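You operate a simulated robot arm through the tools that you are given. There is no shell and no other tool.

Carry out the task below with a simulated robot arm. There is one attempt and no reset: what you move stays moved.

JOB
Brush the fluff off the type in both open drawers and shut them.
Fine: use the orange brush and stand it back. Set down upright: orange brush. What is to be rubbed or washed off counts as gone when no trace of it is left.

It is judged by the outcome, as a careful person would: the job done as asked, and still so three seconds after it is handed in. It fails if anything else is knocked over, pushed out of place, dropped, spilled or broken.

ROBOT AND FRAMES
A 6-joint arm with a two-finger gripper, fixed in place. Base frame: the origin is at the foot of the arm, x ahead of it, y to its left, z up; the work surface is at about z = 935. Units: mm, rad, N and s.
Its first joint turns from -2.897 to 2.897 rad. Payload 2.45 kg.
Tool frame: the origin (TCP) lies between the finger pads and is the grasp point; the fingertips stand 20 mm ahead of it; z points along the fingers, y is the line along which they close. Largest opening 140 mm; the body of the gripper starts 168 mm behind the TCP.
Orientation is that of the tool frame in the base frame, as a unit quaternion [x, y, z, w]. With the fingers straight down and closing along the base's y, the tool's x points along the base's -x, its y along +y and its z along -z.

CONTROLS
- The arm moves only by the tool send_rows. Its argument "plan" is a list of rows, each a list of 3 entries, a list of its own where there are three numbers: the shift along the tool's x, y, z in cm, then the turn, a rotation vector about the tool's x, y, z in rad, then the finger opening in cm, from 0 to 14. In form: [[[x, y, z], [ax, ay, az], jaw], ...]. A call has 1 to 20 rows; each row is the pose to reach, as a shift and turn from the pose commanded when the call began, along the tool's axes at that moment. Each row takes 0.2 s and may step no farther than 50 mm and 0.15 rad from the row before; otherwise, or with a gripper value out of range, the whole call is refused. Where a pose cannot be reached the arm comes as near as it can. A force on the tool above 40 N (or 10 N above the force at the start of the call, whichever is more), or a blocked arm, ends the call early, and 0.2 s more pass. The fingers move at their own pace (about 45 mm/s each) and stop on an object; they squeeze with about 31 N. The grip force told is the motor's: it shows also when the fingers shut on nothing. Time passes only in rows, and 0.2 s behind the last, so rows that repeat a pose let the fingers close. It gives the time, the measured TCP pose, the force on the tool (base axes), the opening and the grip force at its end, in the units of the frame above (readings bear some noise), with the torque about the TCP (base axes, N m) and any sound that the robot's microphone picked up, and new pictures: "views" is both (left out), scene, wrist or none.
- Cameras (640 x 400 px; columns grow to the right, rows downward): "scene" is fixed at [399.3, 646, 1872]; the picture's right is [-0.75, -0.66, 0.00], its down [-0.42, 0.47, -0.78] and it looks along [0.51, -0.58, -0.63] (base axes); focal length 334 px, centre (320, 200). "wrist" rides on the gripper at [78, 11, -209] in the tool frame; the picture's right is [-0.14, 0.99, 0.00], its down [-0.92, -0.13, -0.37] and it looks along [-0.37, -0.05, 0.93] (tool axes); focal length 280 px, centre (320, 200). There is no depth. A picture from a camera that has moved, and an enlarged one, comes with that camera's place and axes in the base frame and with its lens. The place of the scene camera against the robot may be out by one fixed shift of up to 18 mm in any direction.
- zoom(camera, box): a new picture of the part [left, top, right, bottom] of that camera's present view, enlarged. No time passes.
- sign_off(): hands the job in; it is judged then, once.

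Nothing tells you positions but the pictures and the camera data. Unless the task says otherwise, let go and move clear before handing in.

The tools are called as name(argument=value, ...) on one line, values as JSON. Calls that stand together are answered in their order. send_rows: Moves the arm, as the interface text tells. Its arguments: {"type":"object","properties":{"plan":{"type":"array"},"views":{"type":"string","enum":["both","scene","wrist","none"]}},"required":["plan"]} The other tools are called the same way: zoom (camera, box) takes an enlarged picture of a part of a camera's view; sign_off () hands the job in.

At the start:

```text
clock: 0.0
position: [552.9, 118.7, 1525.2]
orientation: [-0.001, 1.0, -0.001, 0.0]
contact_force: [0.1, 0.1, 0.8]
torque: [0.0, -0.01, 0.0]
grip_width: 140.0
gripper_force: 0.0
```

scene: 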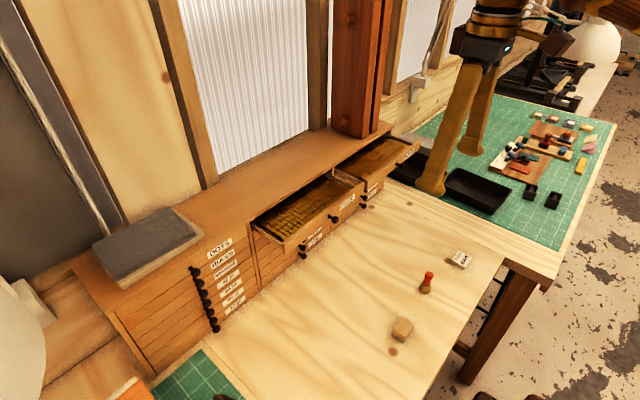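
wrist: 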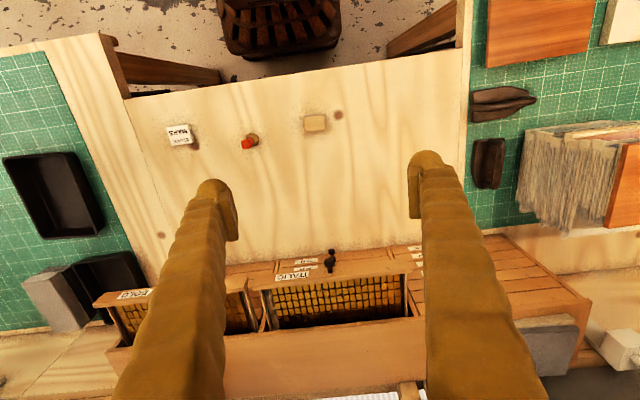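

I see a type cabinet with two drawers open, a small red/orange-handled thing, a white labelled block and a tan block on the bench. First I'll enlarge the views to identify the orange brush and the fluff.

zoom(camera="scene", box=[360, 220, 520, 320])

zoom(camera="scene", box=[240, 120, 430, 260])

zoom(camera="wrist", box=[90, 230, 430, 350])

zoom(camera="wrist", box=[150, 90, 350, 190])

zoom(camera="scene", box=[480, 90, 620, 220])

zoom(camera="wrist", box=[440, 0, 640, 200])

```text
4.00 times, centred on (440, 270) of scene
camera zoom: at [399.3, 646.0, 1872.0], right [-0.75, -0.66, 0.0], down [-0.42, 0.47, -0.78], along [0.51, -0.58, -0.63], focal length 1336 px, centre (-160, -80)
```

zoom: 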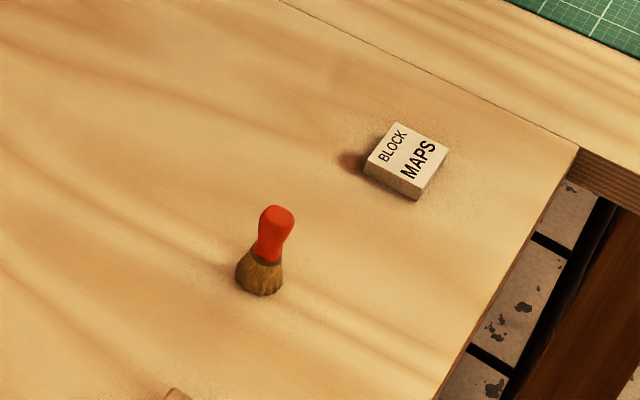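

```text
2.86 times, centred on (335, 190) of scene
camera zoom: at [399.3, 646.0, 1872.0], right [-0.75, -0.66, 0.0], down [-0.42, 0.47, -0.78], along [0.51, -0.58, -0.63], focal length 954 px, centre (277, 229)
```

zoom: 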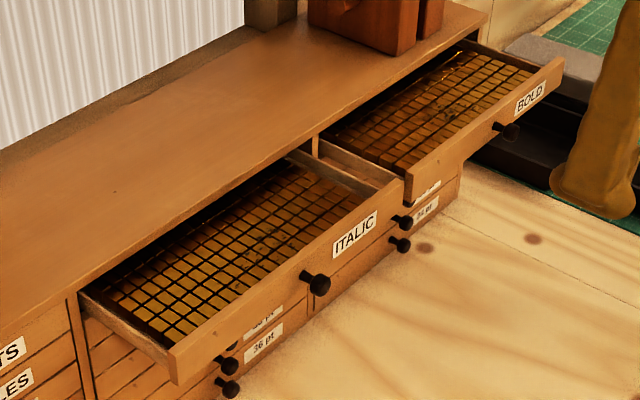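

```text
1.88 times, centred on (260, 290) of wrist
camera zoom: at [475.5, 129.3, 1735.3], right [0.14, 0.99, 0.0], down [0.92, -0.13, 0.37], along [0.37, -0.05, -0.93], focal length 528 px, centre (433, 31)
```

zoom: 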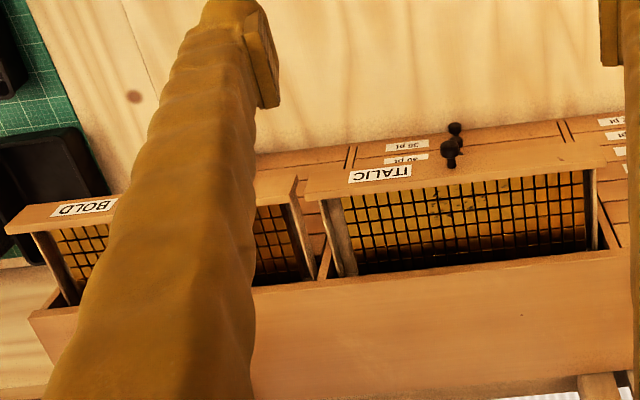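

```text
3.20 times, centred on (250, 140) of wrist
camera zoom: at [475.5, 129.3, 1735.3], right [0.14, 0.99, 0.0], down [0.92, -0.13, 0.37], along [0.37, -0.05, -0.93], focal length 897 px, centre (544, 392)
```

zoom: 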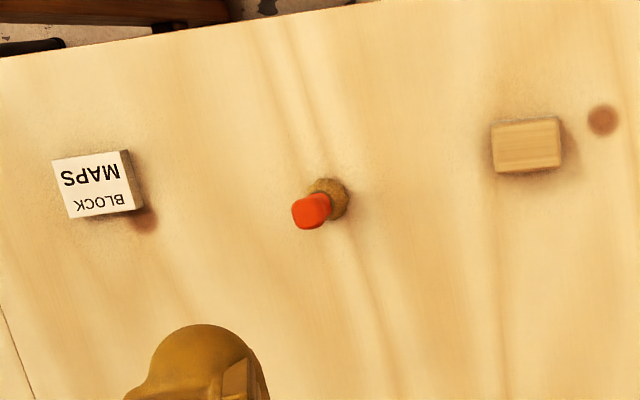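

```text
3.08 times, centred on (550, 155) of scene
camera zoom: at [399.3, 646.0, 1872.0], right [-0.75, -0.66, 0.0], down [-0.42, 0.47, -0.78], along [0.51, -0.58, -0.63], focal length 1028 px, centre (-388, 338)
```

zoom: 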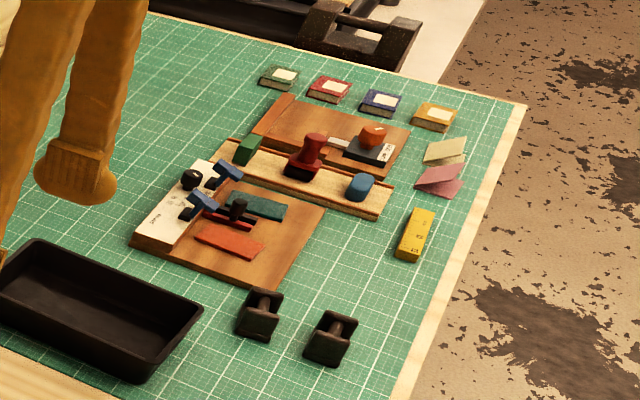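

```text
2.00 times, centred on (540, 100) of wrist
camera zoom: at [475.5, 129.3, 1735.3], right [0.14, 0.99, 0.0], down [0.92, -0.13, 0.37], along [0.37, -0.05, -0.93], focal length 561 px, centre (-120, 400)
```

zoom: 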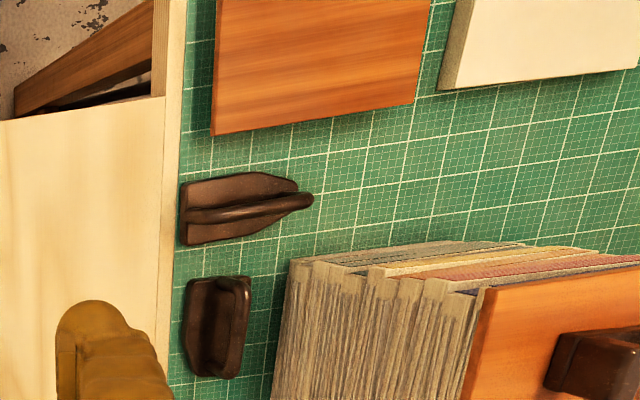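

The orange brush stands on its bristles at about (580, -78). The ITALIC drawer spans about y -59 to 265 and the BOLD drawer about y -409 to -65, with fronts near x 830 and type near z 1240. Next I'll look closer at the type to find the fluff.

zoom(camera="scene", box=[265, 170, 365, 240])

zoom(camera="scene", box=[330, 130, 430, 190])

zoom(camera="wrist", box=[260, 260, 420, 335])

```text
5.71 times, centred on (315, 205) of scene
camera zoom: at [399.3, 646.0, 1872.0], right [-0.75, -0.66, 0.0], down [-0.42, 0.47, -0.78], along [0.51, -0.58, -0.63], focal length 1909 px, centre (349, 171)
```

zoom: 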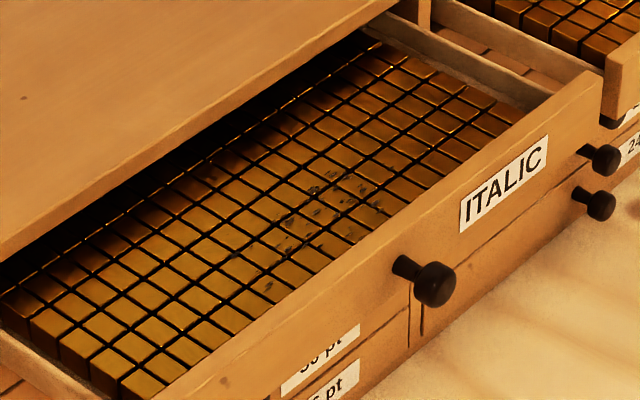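

```text
6.40 times, centred on (380, 160) of scene
camera zoom: at [399.3, 646.0, 1872.0], right [-0.75, -0.66, 0.0], down [-0.42, 0.47, -0.78], along [0.51, -0.58, -0.63], focal length 2138 px, centre (-64, 456)
```

zoom: 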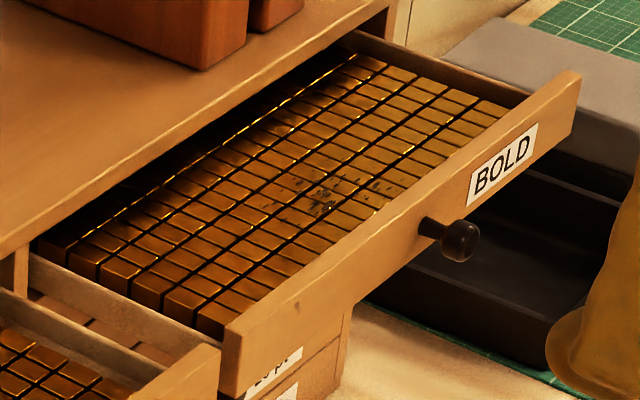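

```text
4.00 times, centred on (340, 298) of wrist
camera zoom: at [475.5, 129.3, 1735.3], right [0.14, 0.99, 0.0], down [0.92, -0.13, 0.37], along [0.37, -0.05, -0.93], focal length 1122 px, centre (240, -190)
```

zoom: 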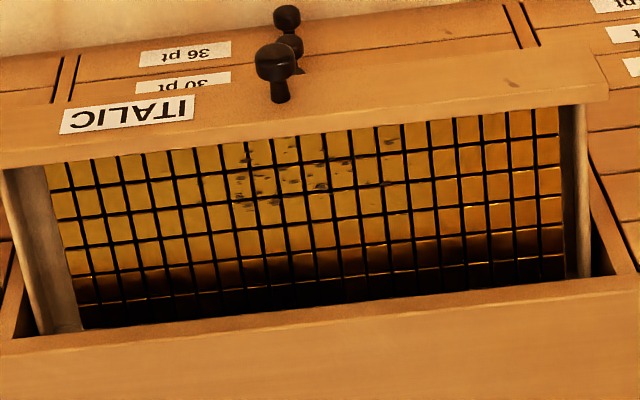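

I found the fluff on both cases: ITALIC at about x 860–910, y 70–160, and BOLD around its middle. Next I'll move over the brush for a closer view.

send_rows(plan=[[[-0.27, -1.97, 3.75], [0, 0, 0], 14], [[-0.54, -3.94, 7.5], [0, 0, 0], 13], [[-0.81, -5.91, 11.25], [0, 0, 0], 12], [[-1.08, -7.88, 15], [0, 0, 0], 11], [[-1.35, -9.85, 18.75], [0, 0, 0], 10], [[-1.62, -11.82, 22.5], [0, 0, 0], 9], [[-1.89, -13.79, 26.25], [0, 0, 0], 9], [[-2.16, -15.76, 30], [0, 0, 0], 9], [[-2.43, -17.73, 33.75], [0, 0, 0], 9], [[-2.7, -19.7, 37.5], [0, 0, 0], 9], [[-2.7, -19.7, 37.5], [0, 0, 0], 9]])

```text
clock: 2.4
position: [583.6, -78.9, 1149.1]
orientation: [-0.001, 1.0, 0.001, 0.0]
contact_force: [0.4, 0.1, 0.0]
torque: [0.01, -0.03, 0.03]
grip_width: 90.1
gripper_force: 0.1
camera wrist: at [504.6, -68.3, 1358.2], right [0.14, 0.99, 0.0], down [0.92, -0.13, 0.37], along [0.36, -0.05, -0.93], focal length 280 px, centre (320, 200)
```

scene: 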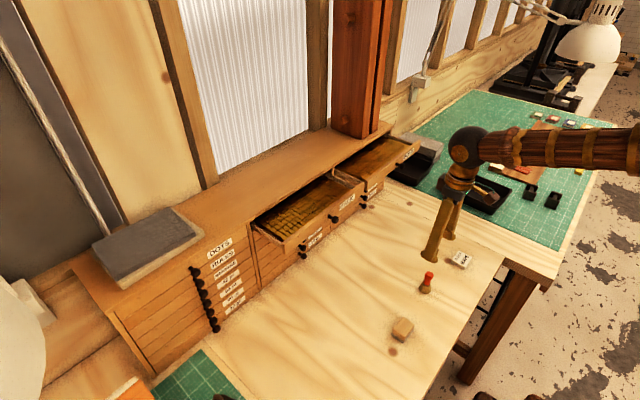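
wrist: 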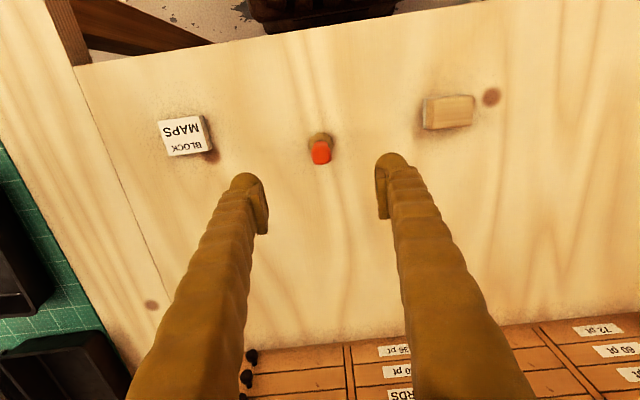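

zoom(camera="wrist", box=[280, 110, 360, 170])

zoom(camera="scene", box=[400, 240, 480, 300])

```text
6.67 times, centred on (320, 140) of wrist
camera zoom: at [504.6, -68.3, 1358.2], right [0.14, 0.99, 0.0], down [0.92, -0.13, 0.37], along [0.36, -0.05, -0.93], focal length 1869 px, centre (320, 600)
```

zoom: 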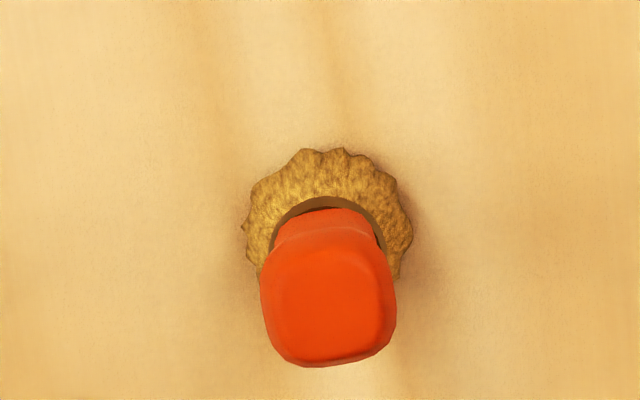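

```text
6.67 times, centred on (440, 270) of scene
camera zoom: at [399.3, 646.0, 1872.0], right [-0.75, -0.66, 0.0], down [-0.42, 0.47, -0.78], along [0.51, -0.58, -0.63], focal length 2227 px, centre (-480, -267)
```

zoom: 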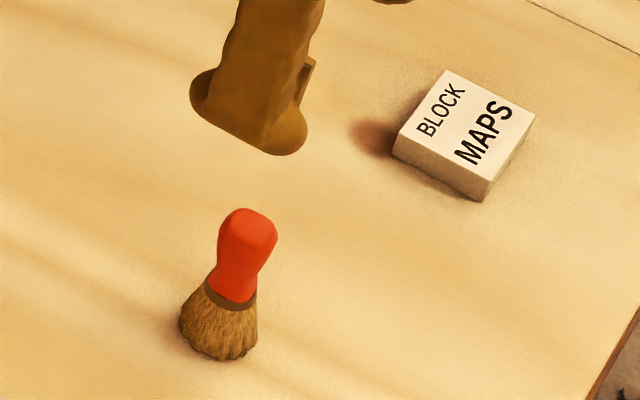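

The brush is about 77–80 mm tall, standing at (580, -77), with a handle about 25 mm wide. I'll lower the open fingers around the handle to TCP z≈994 and then close.

send_rows(plan=[[[0.1, 0.1, 4], [0, 0, 0], 8], [[0.2, 0.15, 8], [0, 0, 0], 8], [[0.2, 0.15, 12], [0, 0, 0], 8], [[0.2, 0.15, 14], [0, 0, 0], 8], [[0.2, 0.15, 15.3], [0, 0, 0], 8], [[0.2, 0.15, 15.3], [0, 0, 0], 8]])

```text
clock: 3.8
position: [578.9, -78.1, 997.5]
orientation: [-0.001, 1.0, 0.0, 0.0]
contact_force: [-0.7, 0.6, 0.6]
torque: [0.01, 0.01, 0.02]
grip_width: 79.9
gripper_force: 0.2
camera wrist: at [501.4, -67.9, 1208.0], right [0.14, 0.99, 0.0], down [0.92, -0.13, 0.37], along [0.37, -0.05, -0.93], focal length 280 px, centre (320, 200)
```

scene: 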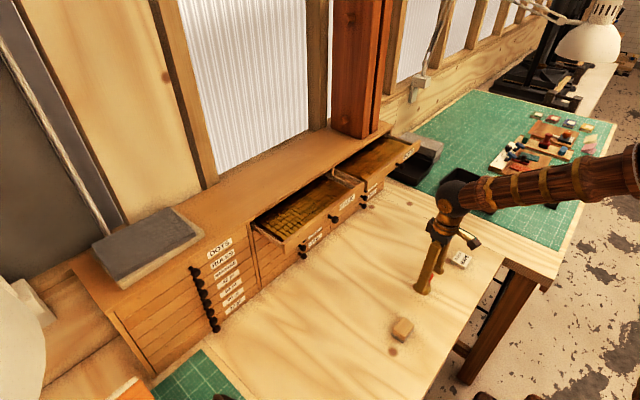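
wrist: 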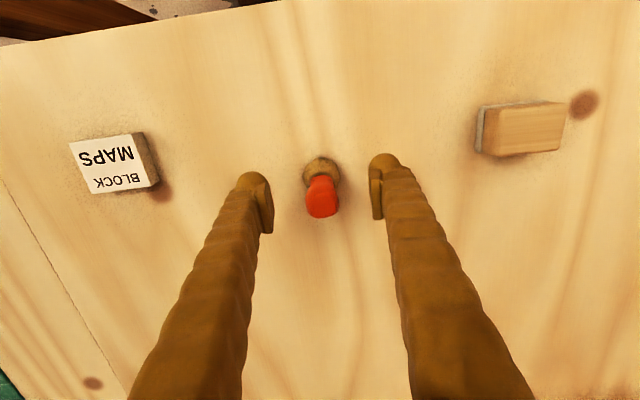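

The handle sits centred between the fingers, so I'll close on it now.

send_rows(plan=[[[0, 0, 0], [0, 0, 0], 4], [[0, 0, 0], [0, 0, 0], 3], [[0, 0, 0], [0, 0, 0], 2], [[0, 0, 0], [0, 0, 0], 1], [[0, 0, 0], [0, 0, 0], 1], [[0, 0, 0], [0, 0, 0], 1]])

zoom(camera="scene", box=[390, 240, 470, 310])

```text
clock: 5.2
position: [579.5, -79.4, 997.2]
orientation: [0.0, 1.0, 0.0, 0.0]
contact_force: [0.0, 0.7, -1.1]
torque: [-0.01, -0.01, 0.01]
grip_width: 23.5
gripper_force: 30.3
camera wrist: at [501.4, -67.9, 1208.2], right [0.14, 0.99, 0.0], down [0.92, -0.13, 0.37], along [0.37, -0.05, -0.93], focal length 280 px, centre (320, 200)
```

scene: 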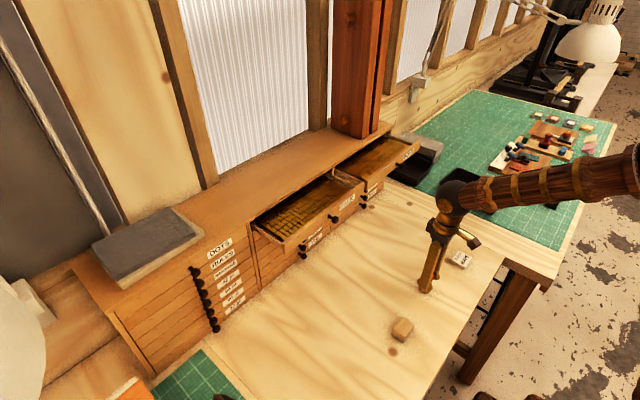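
wrist: 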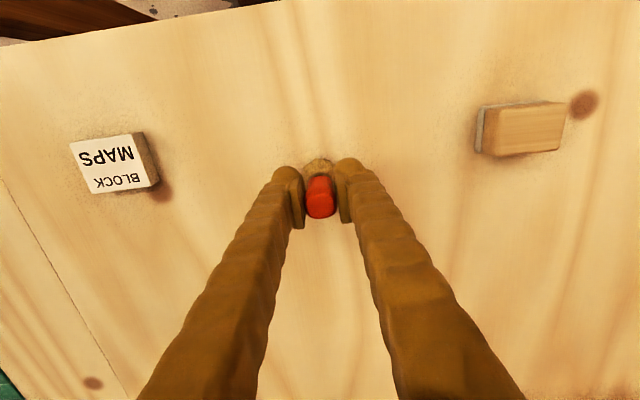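

```text
5.71 times, centred on (430, 275) of scene
camera zoom: at [399.3, 646.0, 1872.0], right [-0.75, -0.66, 0.0], down [-0.42, 0.47, -0.78], along [0.51, -0.58, -0.63], focal length 1909 px, centre (-309, -229)
```

zoom: 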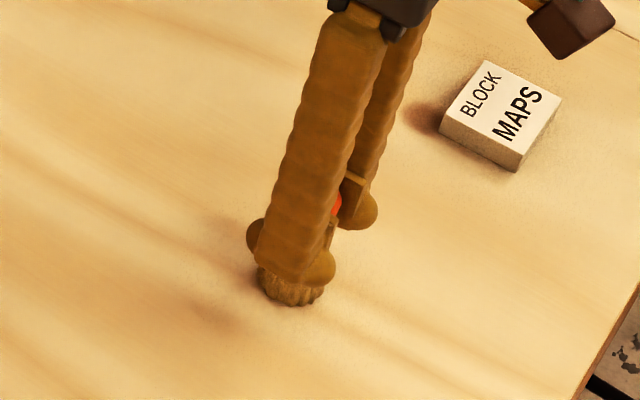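

The brush is held (grip width 23.5 mm, TCP about 62 mm above the bristle tips). Now I'll lift straight up, then move towards the ITALIC drawer and look at it from above.

send_rows(plan=[[[0, 0, -4], [0, 0, 0], 1], [[0, 0, -8.5], [0, 0, 0], 1], [[0, 0, -13], [0, 0, 0], 1], [[0, 0, -17.5], [0, 0, 0], 1], [[0, 0, -22], [0, 0, 0], 1], [[0, 0, -26.5], [0, 0, 0], 1], [[0, 0, -31], [0, 0, 0], 1], [[-1, 1, -35.5], [0, 0, 0], 1], [[-3, 3, -39.5], [0, 0, 0], 1], [[-6, 6, -41], [0, 0, 0], 1], [[-9, 9, -41.5], [0, 0, 0], 1], [[-12, 12, -41.5], [0, 0, 0], 1], [[-15, 15, -41.5], [0, 0, 0], 1], [[-18, 17, -41.5], [0, 0, 0], 1], [[-21, 18, -41.5], [0, 0, 0], 1], [[-22, 18, -41.5], [0, 0, 0], 1], [[-22, 18, -41.5], [0, 0, 0], 1]])

zoom(camera="wrist", box=[160, 140, 480, 340])

```text
clock: 8.8
position: [798.6, 105.1, 1414.2]
orientation: [0.001, 1.0, 0.0, 0.001]
contact_force: [-1.0, 0.3, -1.8]
torque: [-0.02, 0.02, -0.01]
grip_width: 23.8
gripper_force: 31.3
camera wrist: at [720.5, 115.4, 1623.6], right [0.14, 0.99, 0.0], down [0.92, -0.13, 0.37], along [0.37, -0.05, -0.93], focal length 280 px, centre (320, 200)
```

scene: 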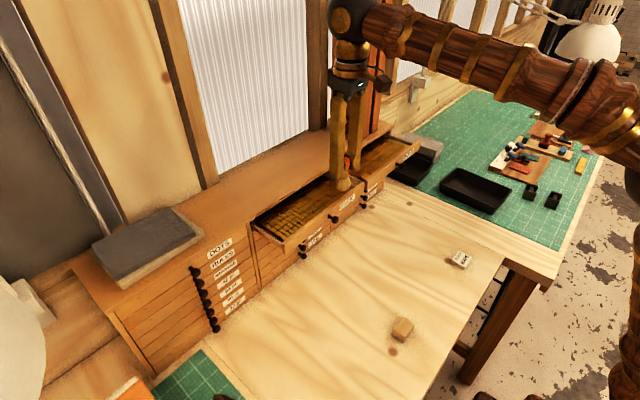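
wrist: 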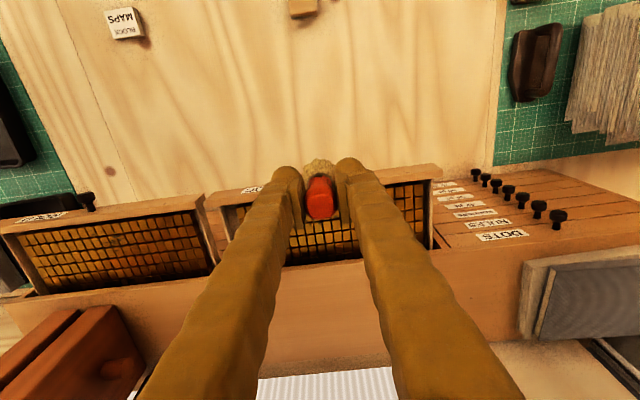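

```text
2.00 times, centred on (320, 240) of wrist
camera zoom: at [720.5, 115.4, 1623.6], right [0.14, 0.99, 0.0], down [0.92, -0.13, 0.37], along [0.37, -0.05, -0.93], focal length 561 px, centre (320, 120)
```

zoom: 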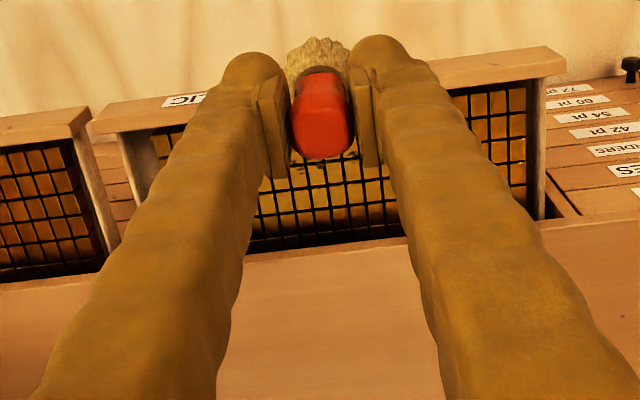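

The panel top is at about z 1236 with its inner face near x 865, and the cabinet top's front edge is near x 968, z 1256. Before brushing I'll check the BOLD drawer in this view.

zoom(camera="wrist", box=[0, 180, 240, 310])

send_rows(plan=[[[0, 4, 0], [0, 0, 0], 1], [[-1, 8, 0], [0, 0, 0], 1], [[-2, 12, 0], [0, 0, 0], 1], [[-3, 16, 0], [0, 0, 0], 1], [[-4, 20, 0], [0, 0, 0], 1], [[-4, 20, 0], [0, 0, 0], 1]], views="wrist")

zoom(camera="wrist", box=[80, 100, 300, 240])

```text
2.67 times, centred on (120, 245) of wrist
camera zoom: at [720.5, 115.4, 1623.6], right [0.14, 0.99, 0.0], down [0.92, -0.13, 0.37], along [0.37, -0.05, -0.93], focal length 748 px, centre (853, 80)
```

zoom: 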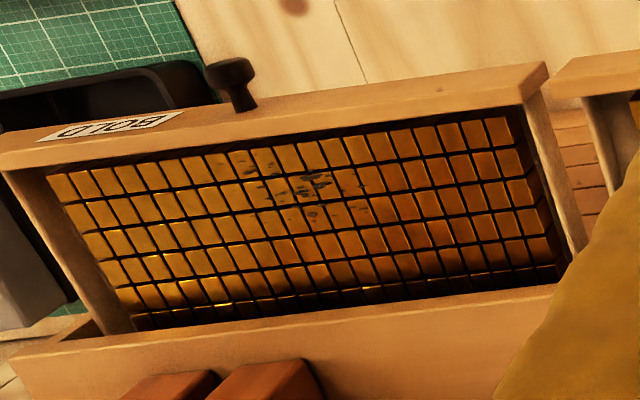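

```text
clock: 10.2
position: [839.2, 307.4, 1410.6]
orientation: [0.0, 1.0, 0.0, 0.0]
contact_force: [-0.5, 0.3, -0.8]
torque: [0.01, -0.05, 0.01]
grip_width: 23.8
gripper_force: 31.2
camera wrist: at [761.5, 317.0, 1620.1], right [0.14, 0.99, 0.0], down [0.92, -0.13, 0.37], along [0.36, -0.05, -0.93], focal length 280 px, centre (320, 200)
```

wrist: 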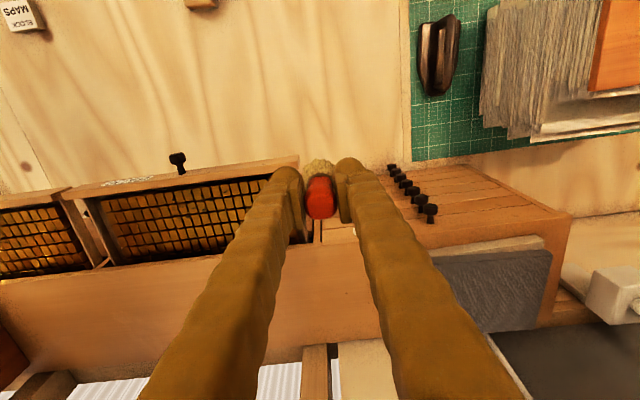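

```text
2.86 times, centred on (190, 170) of wrist
camera zoom: at [761.5, 317.0, 1620.1], right [0.14, 0.99, 0.0], down [0.92, -0.13, 0.37], along [0.36, -0.05, -0.93], focal length 801 px, centre (691, 286)
```

zoom: 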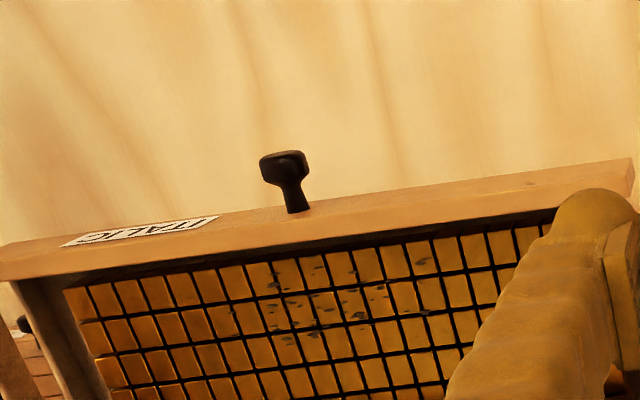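

Fluff on ITALIC covers about x 872–924, y 38–166 and on BOLD about x 872–932, y -290 to -205, with the type surface near z 1216. I'll move to the left edge of the ITALIC patch and stop just above the type.

send_rows(plan=[[[-1, -3.5, 0], [0, 0, 0], 1], [[-2.5, -7.5, 0], [0, 0, 0], 1], [[-4, -11, 1], [0, 0, 0], 1], [[-4.9, -13.1, 4], [0, 0, 0], 1], [[-4.9, -13.1, 8], [0, 0, 0], 1], [[-4.9, -13.1, 10.5], [0, 0, 0], 1], [[-4.9, -13.1, 12], [0, 0, 0], 1], [[-4.9, -13.1, 12], [0, 0, 0], 1]])

zoom(camera="scene", box=[250, 140, 370, 240])

zoom(camera="wrist", box=[200, 100, 440, 250])

```text
clock: 12.0
position: [887.7, 172.5, 1290.1]
orientation: [0.0, 1.0, 0.0, 0.0]
contact_force: [-1.3, 0.0, -0.9]
torque: [0.0, 0.01, 0.0]
grip_width: 23.8
gripper_force: 31.0
camera wrist: at [809.5, 183.8, 1500.2], right [0.14, 0.99, 0.0], down [0.92, -0.13, 0.37], along [0.37, -0.05, -0.93], focal length 280 px, centre (320, 200)
```

scene: 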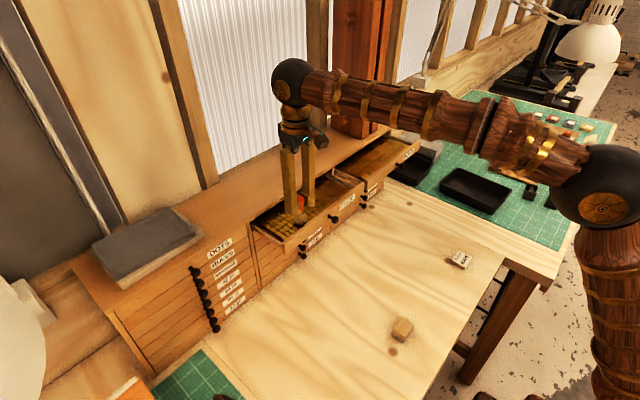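
wrist: 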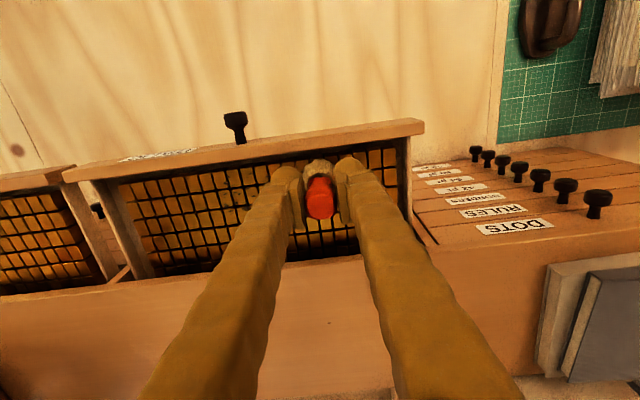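

```text
4.00 times, centred on (310, 190) of scene
camera zoom: at [399.3, 646.0, 1872.0], right [-0.75, -0.66, 0.0], down [-0.42, 0.47, -0.78], along [0.51, -0.58, -0.63], focal length 1336 px, centre (360, 240)
```

zoom: 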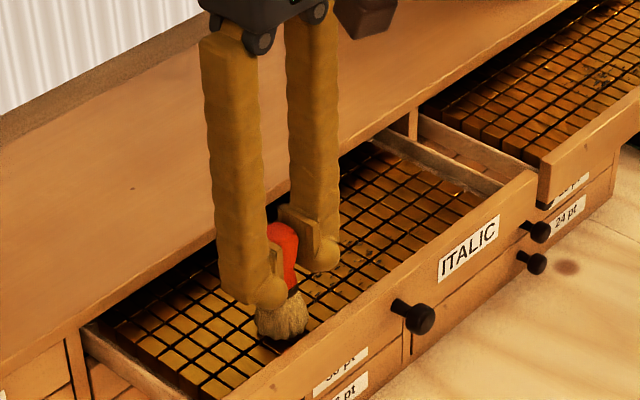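

```text
2.67 times, centred on (320, 175) of wrist
camera zoom: at [809.5, 183.8, 1500.2], right [0.14, 0.99, 0.0], down [0.92, -0.13, 0.37], along [0.37, -0.05, -0.93], focal length 748 px, centre (320, 267)
```

zoom: 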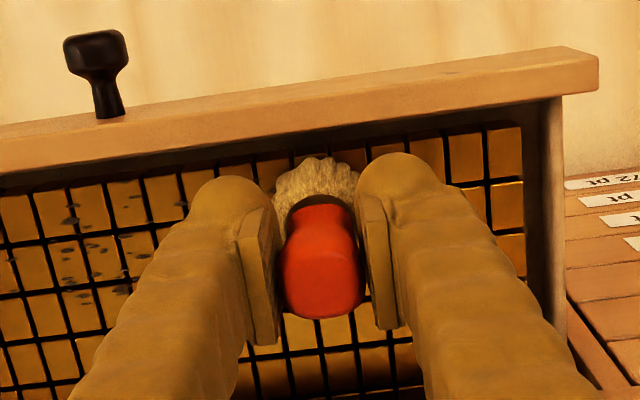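

The brush is just above the type with its bristles clear of the panel. I'll lower it in small steps, watching the force.

send_rows(plan=[[[0, 0, 0.4], [0, 0, 0], 1], [[0, 0, 0.8], [0, 0, 0], 1], [[0, 0, 0.8], [0, 0, 0], 1]], views="none")

send_rows(plan=[[[0, 0, 0.15], [0, 0, 0], 1], [[0, 0, 0.3], [0, 0, 0], 1], [[0, 0, 0.3], [0, 0, 0], 1]], views="wrist")

zoom(camera="scene", box=[270, 180, 350, 240])

```text
clock: 12.8
position: [887.0, 173.1, 1286.6]
orientation: [0.0, 1.0, 0.0, 0.001]
contact_force: [1.6, -0.4, 29.0]
torque: [-0.01, -0.07, 0.03]
grip_width: 23.9
gripper_force: 31.1
```

```text
clock: 13.6
position: [887.4, 171.3, 1279.3]
orientation: [0.0, 1.0, -0.001, 0.0]
contact_force: [0.5, 9.2, 28.6]
torque: [0.23, -0.05, 0.0]
grip_width: 23.7
gripper_force: 31.2
camera wrist: at [809.7, 182.7, 1490.0], right [0.14, 0.99, 0.0], down [0.92, -0.13, 0.37], along [0.37, -0.05, -0.93], focal length 280 px, centre (320, 200)
```

wrist: 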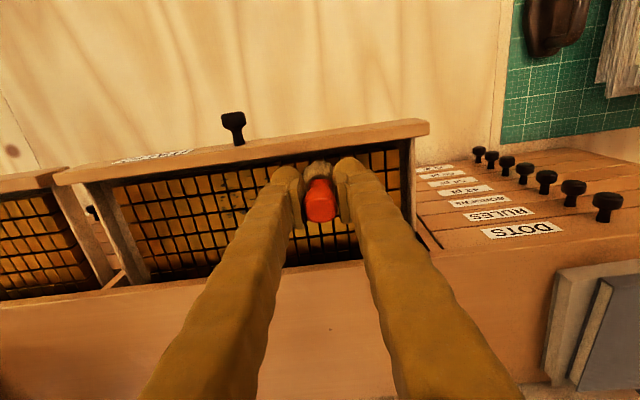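

```text
6.67 times, centred on (310, 210) of scene
camera zoom: at [399.3, 646.0, 1872.0], right [-0.75, -0.66, 0.0], down [-0.42, 0.47, -0.78], along [0.51, -0.58, -0.63], focal length 2227 px, centre (387, 133)
```

zoom: 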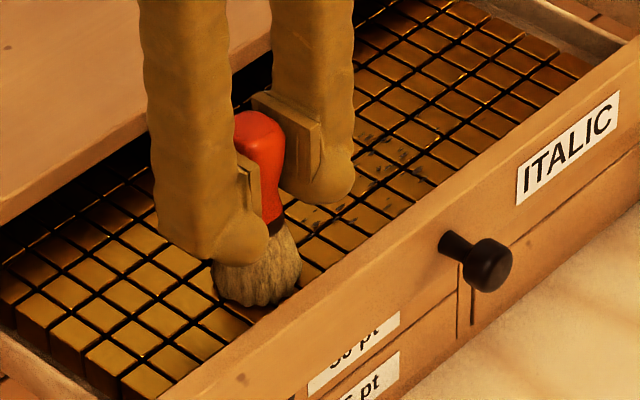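

The bristles touched at TCP z≈1287 and now press at about 29 N, which is more than I want. I'll ease up until the contact is light.

send_rows(plan=[[[0, 0, -0.1], [0, 0, 0], 1], [[0, 0, -0.1], [0, 0, 0], 1]], views="none")

send_rows(plan=[[[0, 0, -0.1], [0, 0, 0], 1], [[0, 0, -0.1], [0, 0, 0], 1]], views="none")

```text
clock: 14.2
position: [888.3, 172.9, 1280.8]
orientation: [0.0, 1.0, 0.0, -0.001]
contact_force: [0.5, -0.9, 2.0]
torque: [-0.09, 0.01, -0.01]
grip_width: 23.6
gripper_force: 31.0
```

```text
clock: 14.8
position: [889.5, 172.0, 1282.0]
orientation: [0.0, 1.0, 0.0, 0.0]
contact_force: [-0.7, -0.1, -1.0]
torque: [-0.03, 0.0, 0.0]
grip_width: 23.6
gripper_force: 30.9
```

A 1 mm change takes the force from 28 N to almost nothing, so the surface is located. Now a light first stroke in -y across the front row of the patch.

send_rows(plan=[[[0, 0, 0.13], [0, 0, 0], 1], [[0, -1.5, 0.13], [0, 0, 0], 1], [[0, -3, 0.13], [0, 0, 0], 1], [[0, -4.5, 0.13], [0, 0, 0], 1], [[0, -6, 0.13], [0, 0, 0], 1], [[0, -7.5, 0.13], [0, 0, 0], 1], [[0, -9, 0.13], [0, 0, 0], 1], [[0, -10.5, 0.13], [0, 0, 0], 1], [[0, -12, 0.13], [0, 0, 0], 1], [[0, -13.5, 0.13], [0, 0, 0], 1], [[0, -15, 0.13], [0, 0, 0], 1], [[0, -15, 0.13], [0, 0, 0], 1]])

zoom(camera="wrist", box=[240, 100, 480, 250])

zoom(camera="scene", box=[260, 170, 360, 240])

```text
clock: 17.4
position: [889.0, 20.6, 1283.5]
orientation: [0.0, 1.0, -0.001, 0.0]
contact_force: [-0.4, 0.5, -0.1]
torque: [-0.02, -0.01, 0.0]
grip_width: 23.8
gripper_force: 30.7
camera wrist: at [810.0, 31.4, 1493.4], right [0.14, 0.99, 0.0], down [0.92, -0.13, 0.37], along [0.37, -0.05, -0.93], focal length 280 px, centre (320, 200)
```

scene: 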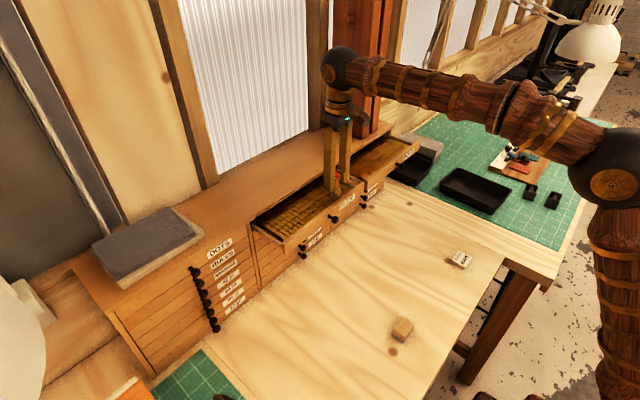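
wrist: 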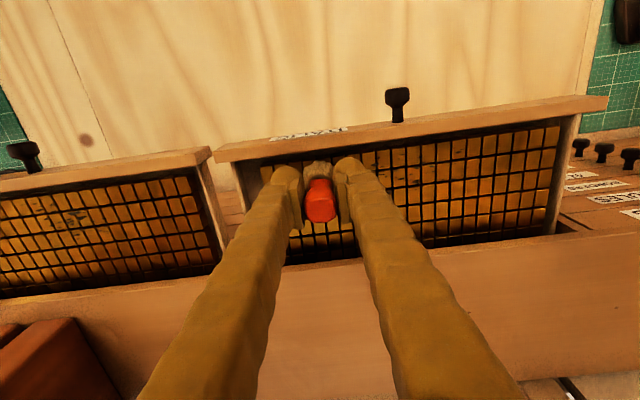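

```text
2.67 times, centred on (360, 175) of wrist
camera zoom: at [810.0, 31.4, 1493.4], right [0.14, 0.99, 0.0], down [0.92, -0.13, 0.37], along [0.37, -0.05, -0.93], focal length 748 px, centre (213, 267)
```

zoom: 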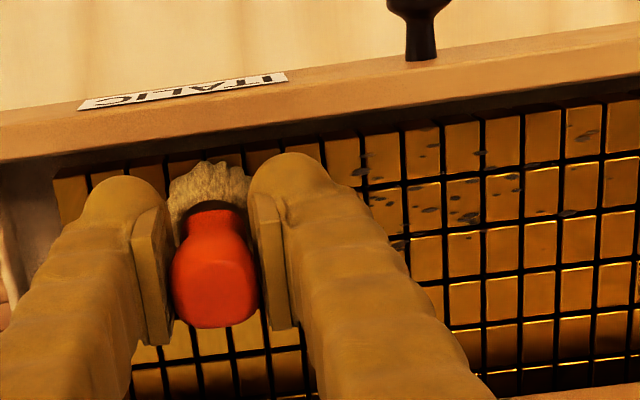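

```text
5.71 times, centred on (310, 205) of scene
camera zoom: at [399.3, 646.0, 1872.0], right [-0.75, -0.66, 0.0], down [-0.42, 0.47, -0.78], along [0.51, -0.58, -0.63], focal length 1909 px, centre (377, 171)
```

zoom: 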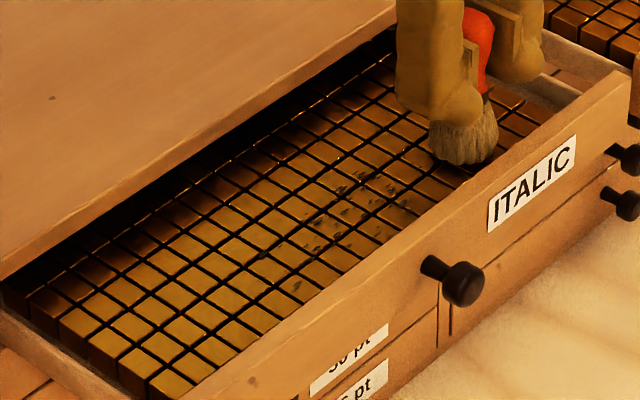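

That stroke left the fluff in place and the contact was lost along the way (0 N here). I'll find the contact level again at this spot.

send_rows(plan=[[[0, 0, 0.1], [0, 0, 0], 1], [[0, 0, 0.1], [0, 0, 0], 1]], views="none")

send_rows(plan=[[[0, 0, 0.1], [0, 0, 0], 1], [[0, 0, 0.1], [0, 0, 0], 1]], views="none")

```text
clock: 18.0
position: [888.0, 21.1, 1282.3]
orientation: [0.0, 1.0, 0.001, 0.0]
contact_force: [0.0, 0.5, -0.4]
torque: [0.01, 0.0, 0.01]
grip_width: 23.8
gripper_force: 31.1
```

```text
clock: 18.6
position: [886.3, 23.1, 1280.4]
orientation: [0.0, 1.0, 0.0, 0.0]
contact_force: [0.7, 0.3, 0.3]
torque: [-0.04, -0.03, 0.04]
grip_width: 23.7
gripper_force: 31.0
```

send_rows(plan=[[[0, 0, 0.1], [0, 0, 0], 1], [[0, 0, 0.1], [0, 0, 0], 1]], views="none")

send_rows(plan=[[[0, 0, 0.1], [0, 0, 0], 1], [[0, 0, 0.1], [0, 0, 0], 1]], views="none")

```text
clock: 19.2
position: [887.5, 21.4, 1278.6]
orientation: [-0.001, 1.0, 0.0, 0.001]
contact_force: [0.3, -0.4, 22.4]
torque: [-0.04, 0.09, -0.03]
grip_width: 23.8
gripper_force: 30.9
```

```text
clock: 19.9
position: [887.5, 22.3, 1280.0]
orientation: [0.001, 1.0, 0.0, 0.002]
contact_force: [-0.1, 0.9, 4.8]
torque: [0.06, 0.13, 0.01]
grip_width: 23.7
gripper_force: 30.7
stopped in row 2: the force on the tool passed its limit at 41 N (the readings are from after the stop); the commanded pose is now the measured one
```

I'm in contact at about 5 N now. I'll stroke back in +y in short segments and watch the force.

send_rows(plan=[[[0, 1, 0.03], [0, 0, 0], 1], [[0, 2, 0.03], [0, 0, 0], 1], [[0, 3, 0.03], [0, 0, 0], 1], [[0, 4, 0.03], [0, 0, 0], 1]], views="none")

send_rows(plan=[[[0, 1, 0.05], [0, 0, 0], 1], [[0, 2, 0.05], [0, 0, 0], 1], [[0, 3, 0.05], [0, 0, 0], 1], [[0, 4, 0.05], [0, 0, 0], 1]], views="none")

```text
clock: 20.9
position: [888.0, 61.6, 1280.1]
orientation: [0.0, 1.0, 0.001, 0.001]
contact_force: [-0.7, -3.0, 11.0]
torque: [-0.06, 0.06, 0.03]
grip_width: 23.7
gripper_force: 30.9
```

```text
clock: 22.1
position: [887.1, 101.3, 1280.1]
orientation: [0.0, 1.0, 0.0, 0.003]
contact_force: [-0.9, -0.9, 9.4]
torque: [0.14, 0.13, -0.01]
grip_width: 23.6
gripper_force: 31.1
stopped in row 4: the force on the tool passed its limit at 41 N (the readings are from after the stop); the commanded pose is now the measured one
```

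send_rows(plan=[[[0, 1, 0], [0, 0, 0], 1], [[0, 2, 0], [0, 0, 0], 1], [[0, 3, 0], [0, 0, 0], 1], [[0, 4, 0], [0, 0, 0], 1]], views="none")

send_rows(plan=[[[0, 1, 0], [0, 0, 0], 1], [[0, 2, 0], [0, 0, 0], 1], [[0, 3, 0], [0, 0, 0], 1], [[0, 4, 0], [0, 0, 0], 1]])

zoom(camera="wrist", box=[100, 100, 340, 250])

zoom(camera="scene", box=[260, 170, 360, 240])

```text
clock: 23.1
position: [887.4, 140.8, 1279.5]
orientation: [0.0, 1.0, -0.001, 0.003]
contact_force: [1.4, -9.4, 31.7]
torque: [-0.21, 0.06, -0.05]
grip_width: 23.6
gripper_force: 31.6
```

```text
clock: 24.1
position: [886.9, 182.4, 1279.4]
orientation: [0.0, 1.0, 0.0, 0.001]
contact_force: [-1.8, -6.5, 19.3]
torque: [-0.15, 0.04, 0.0]
grip_width: 23.7
gripper_force: 30.8
camera wrist: at [808.0, 193.1, 1489.2], right [0.14, 0.99, 0.0], down [0.92, -0.13, 0.37], along [0.37, -0.05, -0.93], focal length 280 px, centre (320, 200)
```

scene: 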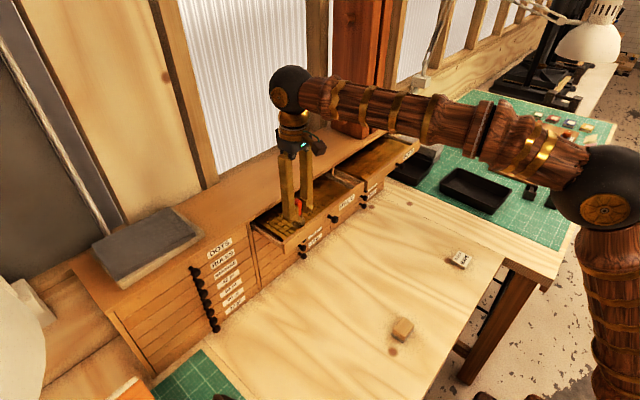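
wrist: 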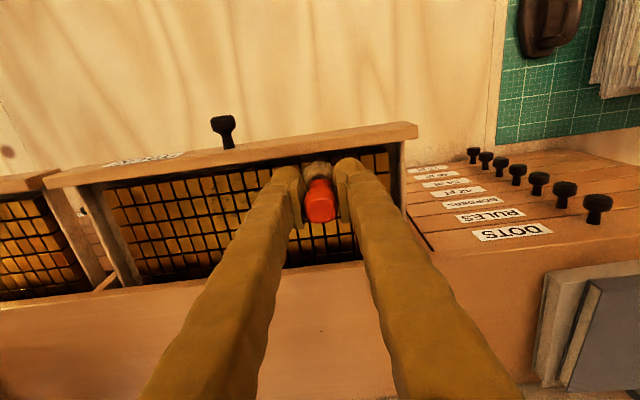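

```text
2.67 times, centred on (220, 175) of wrist
camera zoom: at [808.0, 193.1, 1489.2], right [0.14, 0.99, 0.0], down [0.92, -0.13, 0.37], along [0.37, -0.05, -0.93], focal length 748 px, centre (587, 267)
```

zoom: 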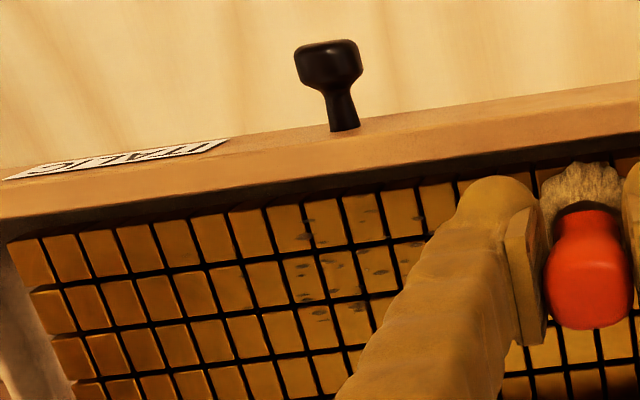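

```text
5.71 times, centred on (310, 205) of scene
camera zoom: at [399.3, 646.0, 1872.0], right [-0.75, -0.66, 0.0], down [-0.42, 0.47, -0.78], along [0.51, -0.58, -0.63], focal length 1909 px, centre (377, 171)
```

zoom: 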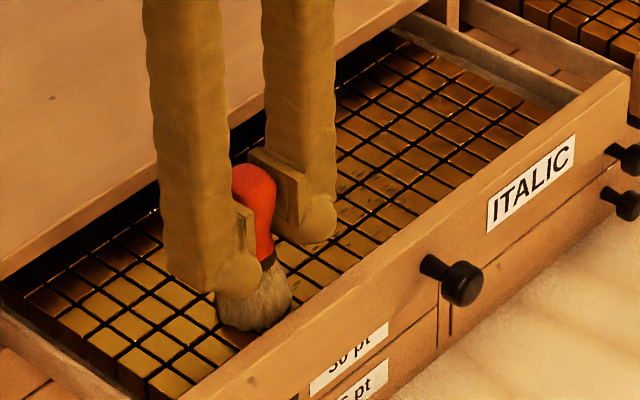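

The fluff is fading where the brush had pressure. I'll continue with further rows, moving to x≈900 and sweeping back in -y.

send_rows(plan=[[[-0.7, 0, -0.02], [0, 0, 0], 1], [[-1.3, 0, -0.02], [0, 0, 0], 1], [[-1.3, -1.5, -0.02], [0, 0, 0], 1], [[-1.3, -3, -0.02], [0, 0, 0], 1], [[-1.3, -4.5, -0.02], [0, 0, 0], 1], [[-1.3, -6, -0.02], [0, 0, 0], 1]], views="none")

send_rows(plan=[[[0, -1.5, 0], [0, 0, 0], 1], [[0, -3, 0], [0, 0, 0], 1], [[0, -4.5, 0], [0, 0, 0], 1]], views="none")

send_rows(plan=[[[0, -1.5, 0], [0, 0, 0], 1], [[0, -3, 0], [0, 0, 0], 1], [[0, -4.5, 0], [0, 0, 0], 1]], views="none")

```text
clock: 25.4
position: [901.2, 120.0, 1279.4]
orientation: [0.0, 1.0, 0.0, 0.002]
contact_force: [-0.1, 0.6, 2.7]
torque: [-0.02, 0.0, -0.04]
grip_width: 23.8
gripper_force: 30.6
```

```text
clock: 26.2
position: [899.5, 78.2, 1280.8]
orientation: [0.0, 1.0, 0.0, 0.003]
contact_force: [0.1, 3.5, 15.6]
torque: [0.03, 0.05, -0.01]
grip_width: 23.6
gripper_force: 30.9
```

```text
clock: 27.1
position: [898.9, 31.8, 1279.4]
orientation: [0.001, 1.0, 0.0, 0.003]
contact_force: [-0.4, 7.0, 25.7]
torque: [0.17, 0.01, -0.02]
grip_width: 24.0
gripper_force: 31.3
```

Contact held through that stroke at 3–26 N. The next line is at x≈912, sweeping in +y.

send_rows(plan=[[[-0.7, 0, 0], [0, 0, 0], 1], [[-1.3, 0, 0], [0, 0, 0], 1], [[-1.3, 1.5, 0], [0, 0, 0], 1], [[-1.3, 3, 0], [0, 0, 0], 1], [[-1.3, 4.5, 0], [0, 0, 0], 1]], views="none")

send_rows(plan=[[[0, 1.5, 0], [0, 0, 0], 1], [[0, 3, 0], [0, 0, 0], 1], [[0, 4.5, 0], [0, 0, 0], 1]], views="none")

send_rows(plan=[[[0, 1.5, 0], [0, 0, 0], 1], [[0, 3, 0], [0, 0, 0], 1], [[0, 4.5, 0], [0, 0, 0], 1], [[0, 6, 0], [0, 0, 0], 1]])

zoom(camera="wrist", box=[100, 100, 340, 250])

zoom(camera="scene", box=[260, 170, 360, 240])

```text
clock: 28.2
position: [912.5, 76.8, 1278.2]
orientation: [-0.001, 1.0, 0.0, 0.002]
contact_force: [-0.7, -9.9, 30.4]
torque: [-0.26, 0.07, 0.0]
grip_width: 23.5
gripper_force: 31.3
```

```text
clock: 28.9
position: [912.2, 106.8, 1278.9]
orientation: [0.001, 1.0, 0.0, 0.003]
contact_force: [-0.2, -1.0, 4.9]
torque: [0.08, 0.03, 0.0]
grip_width: 23.7
gripper_force: 31.0
stopped in row 3: the force on the tool passed its limit at 43 N (the readings are from after the stop); the commanded pose is now the measured one
```

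```text
clock: 30.0
position: [911.1, 166.9, 1279.8]
orientation: [0.001, 1.0, 0.0, 0.005]
contact_force: [-0.4, 0.5, 5.7]
torque: [0.13, 0.09, -0.01]
grip_width: 23.9
gripper_force: 31.3
stopped in row 4: the force on the tool passed its limit at 42 N (the readings are from after the stop); the commanded pose is now the measured one
camera wrist: at [831.8, 178.7, 1488.9], right [0.14, 0.99, 0.0], down [0.92, -0.13, 0.38], along [0.37, -0.05, -0.93], focal length 280 px, centre (320, 200)
```

scene: 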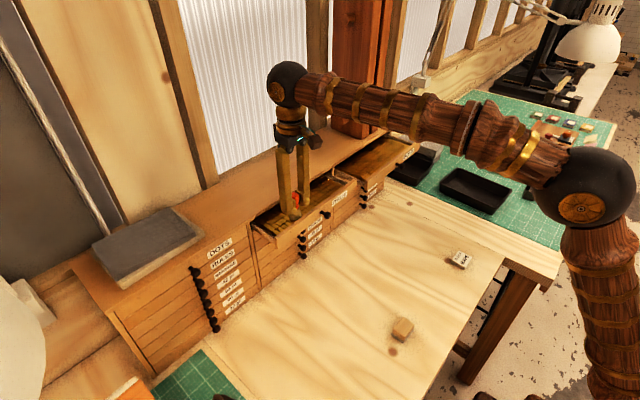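
wrist: 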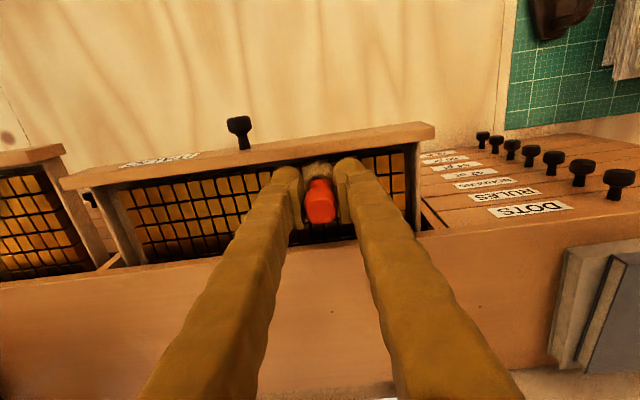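

```text
2.67 times, centred on (220, 175) of wrist
camera zoom: at [831.8, 178.7, 1488.9], right [0.14, 0.99, 0.0], down [0.92, -0.13, 0.38], along [0.37, -0.05, -0.93], focal length 748 px, centre (587, 267)
```

zoom: 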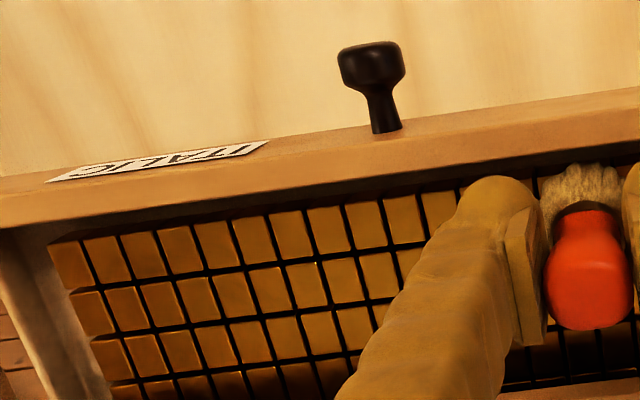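

```text
5.71 times, centred on (310, 205) of scene
camera zoom: at [399.3, 646.0, 1872.0], right [-0.75, -0.66, 0.0], down [-0.42, 0.47, -0.78], along [0.51, -0.58, -0.63], focal length 1909 px, centre (377, 171)
```

zoom: 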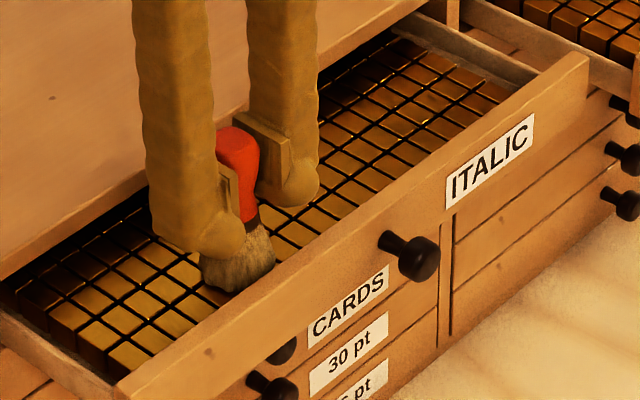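

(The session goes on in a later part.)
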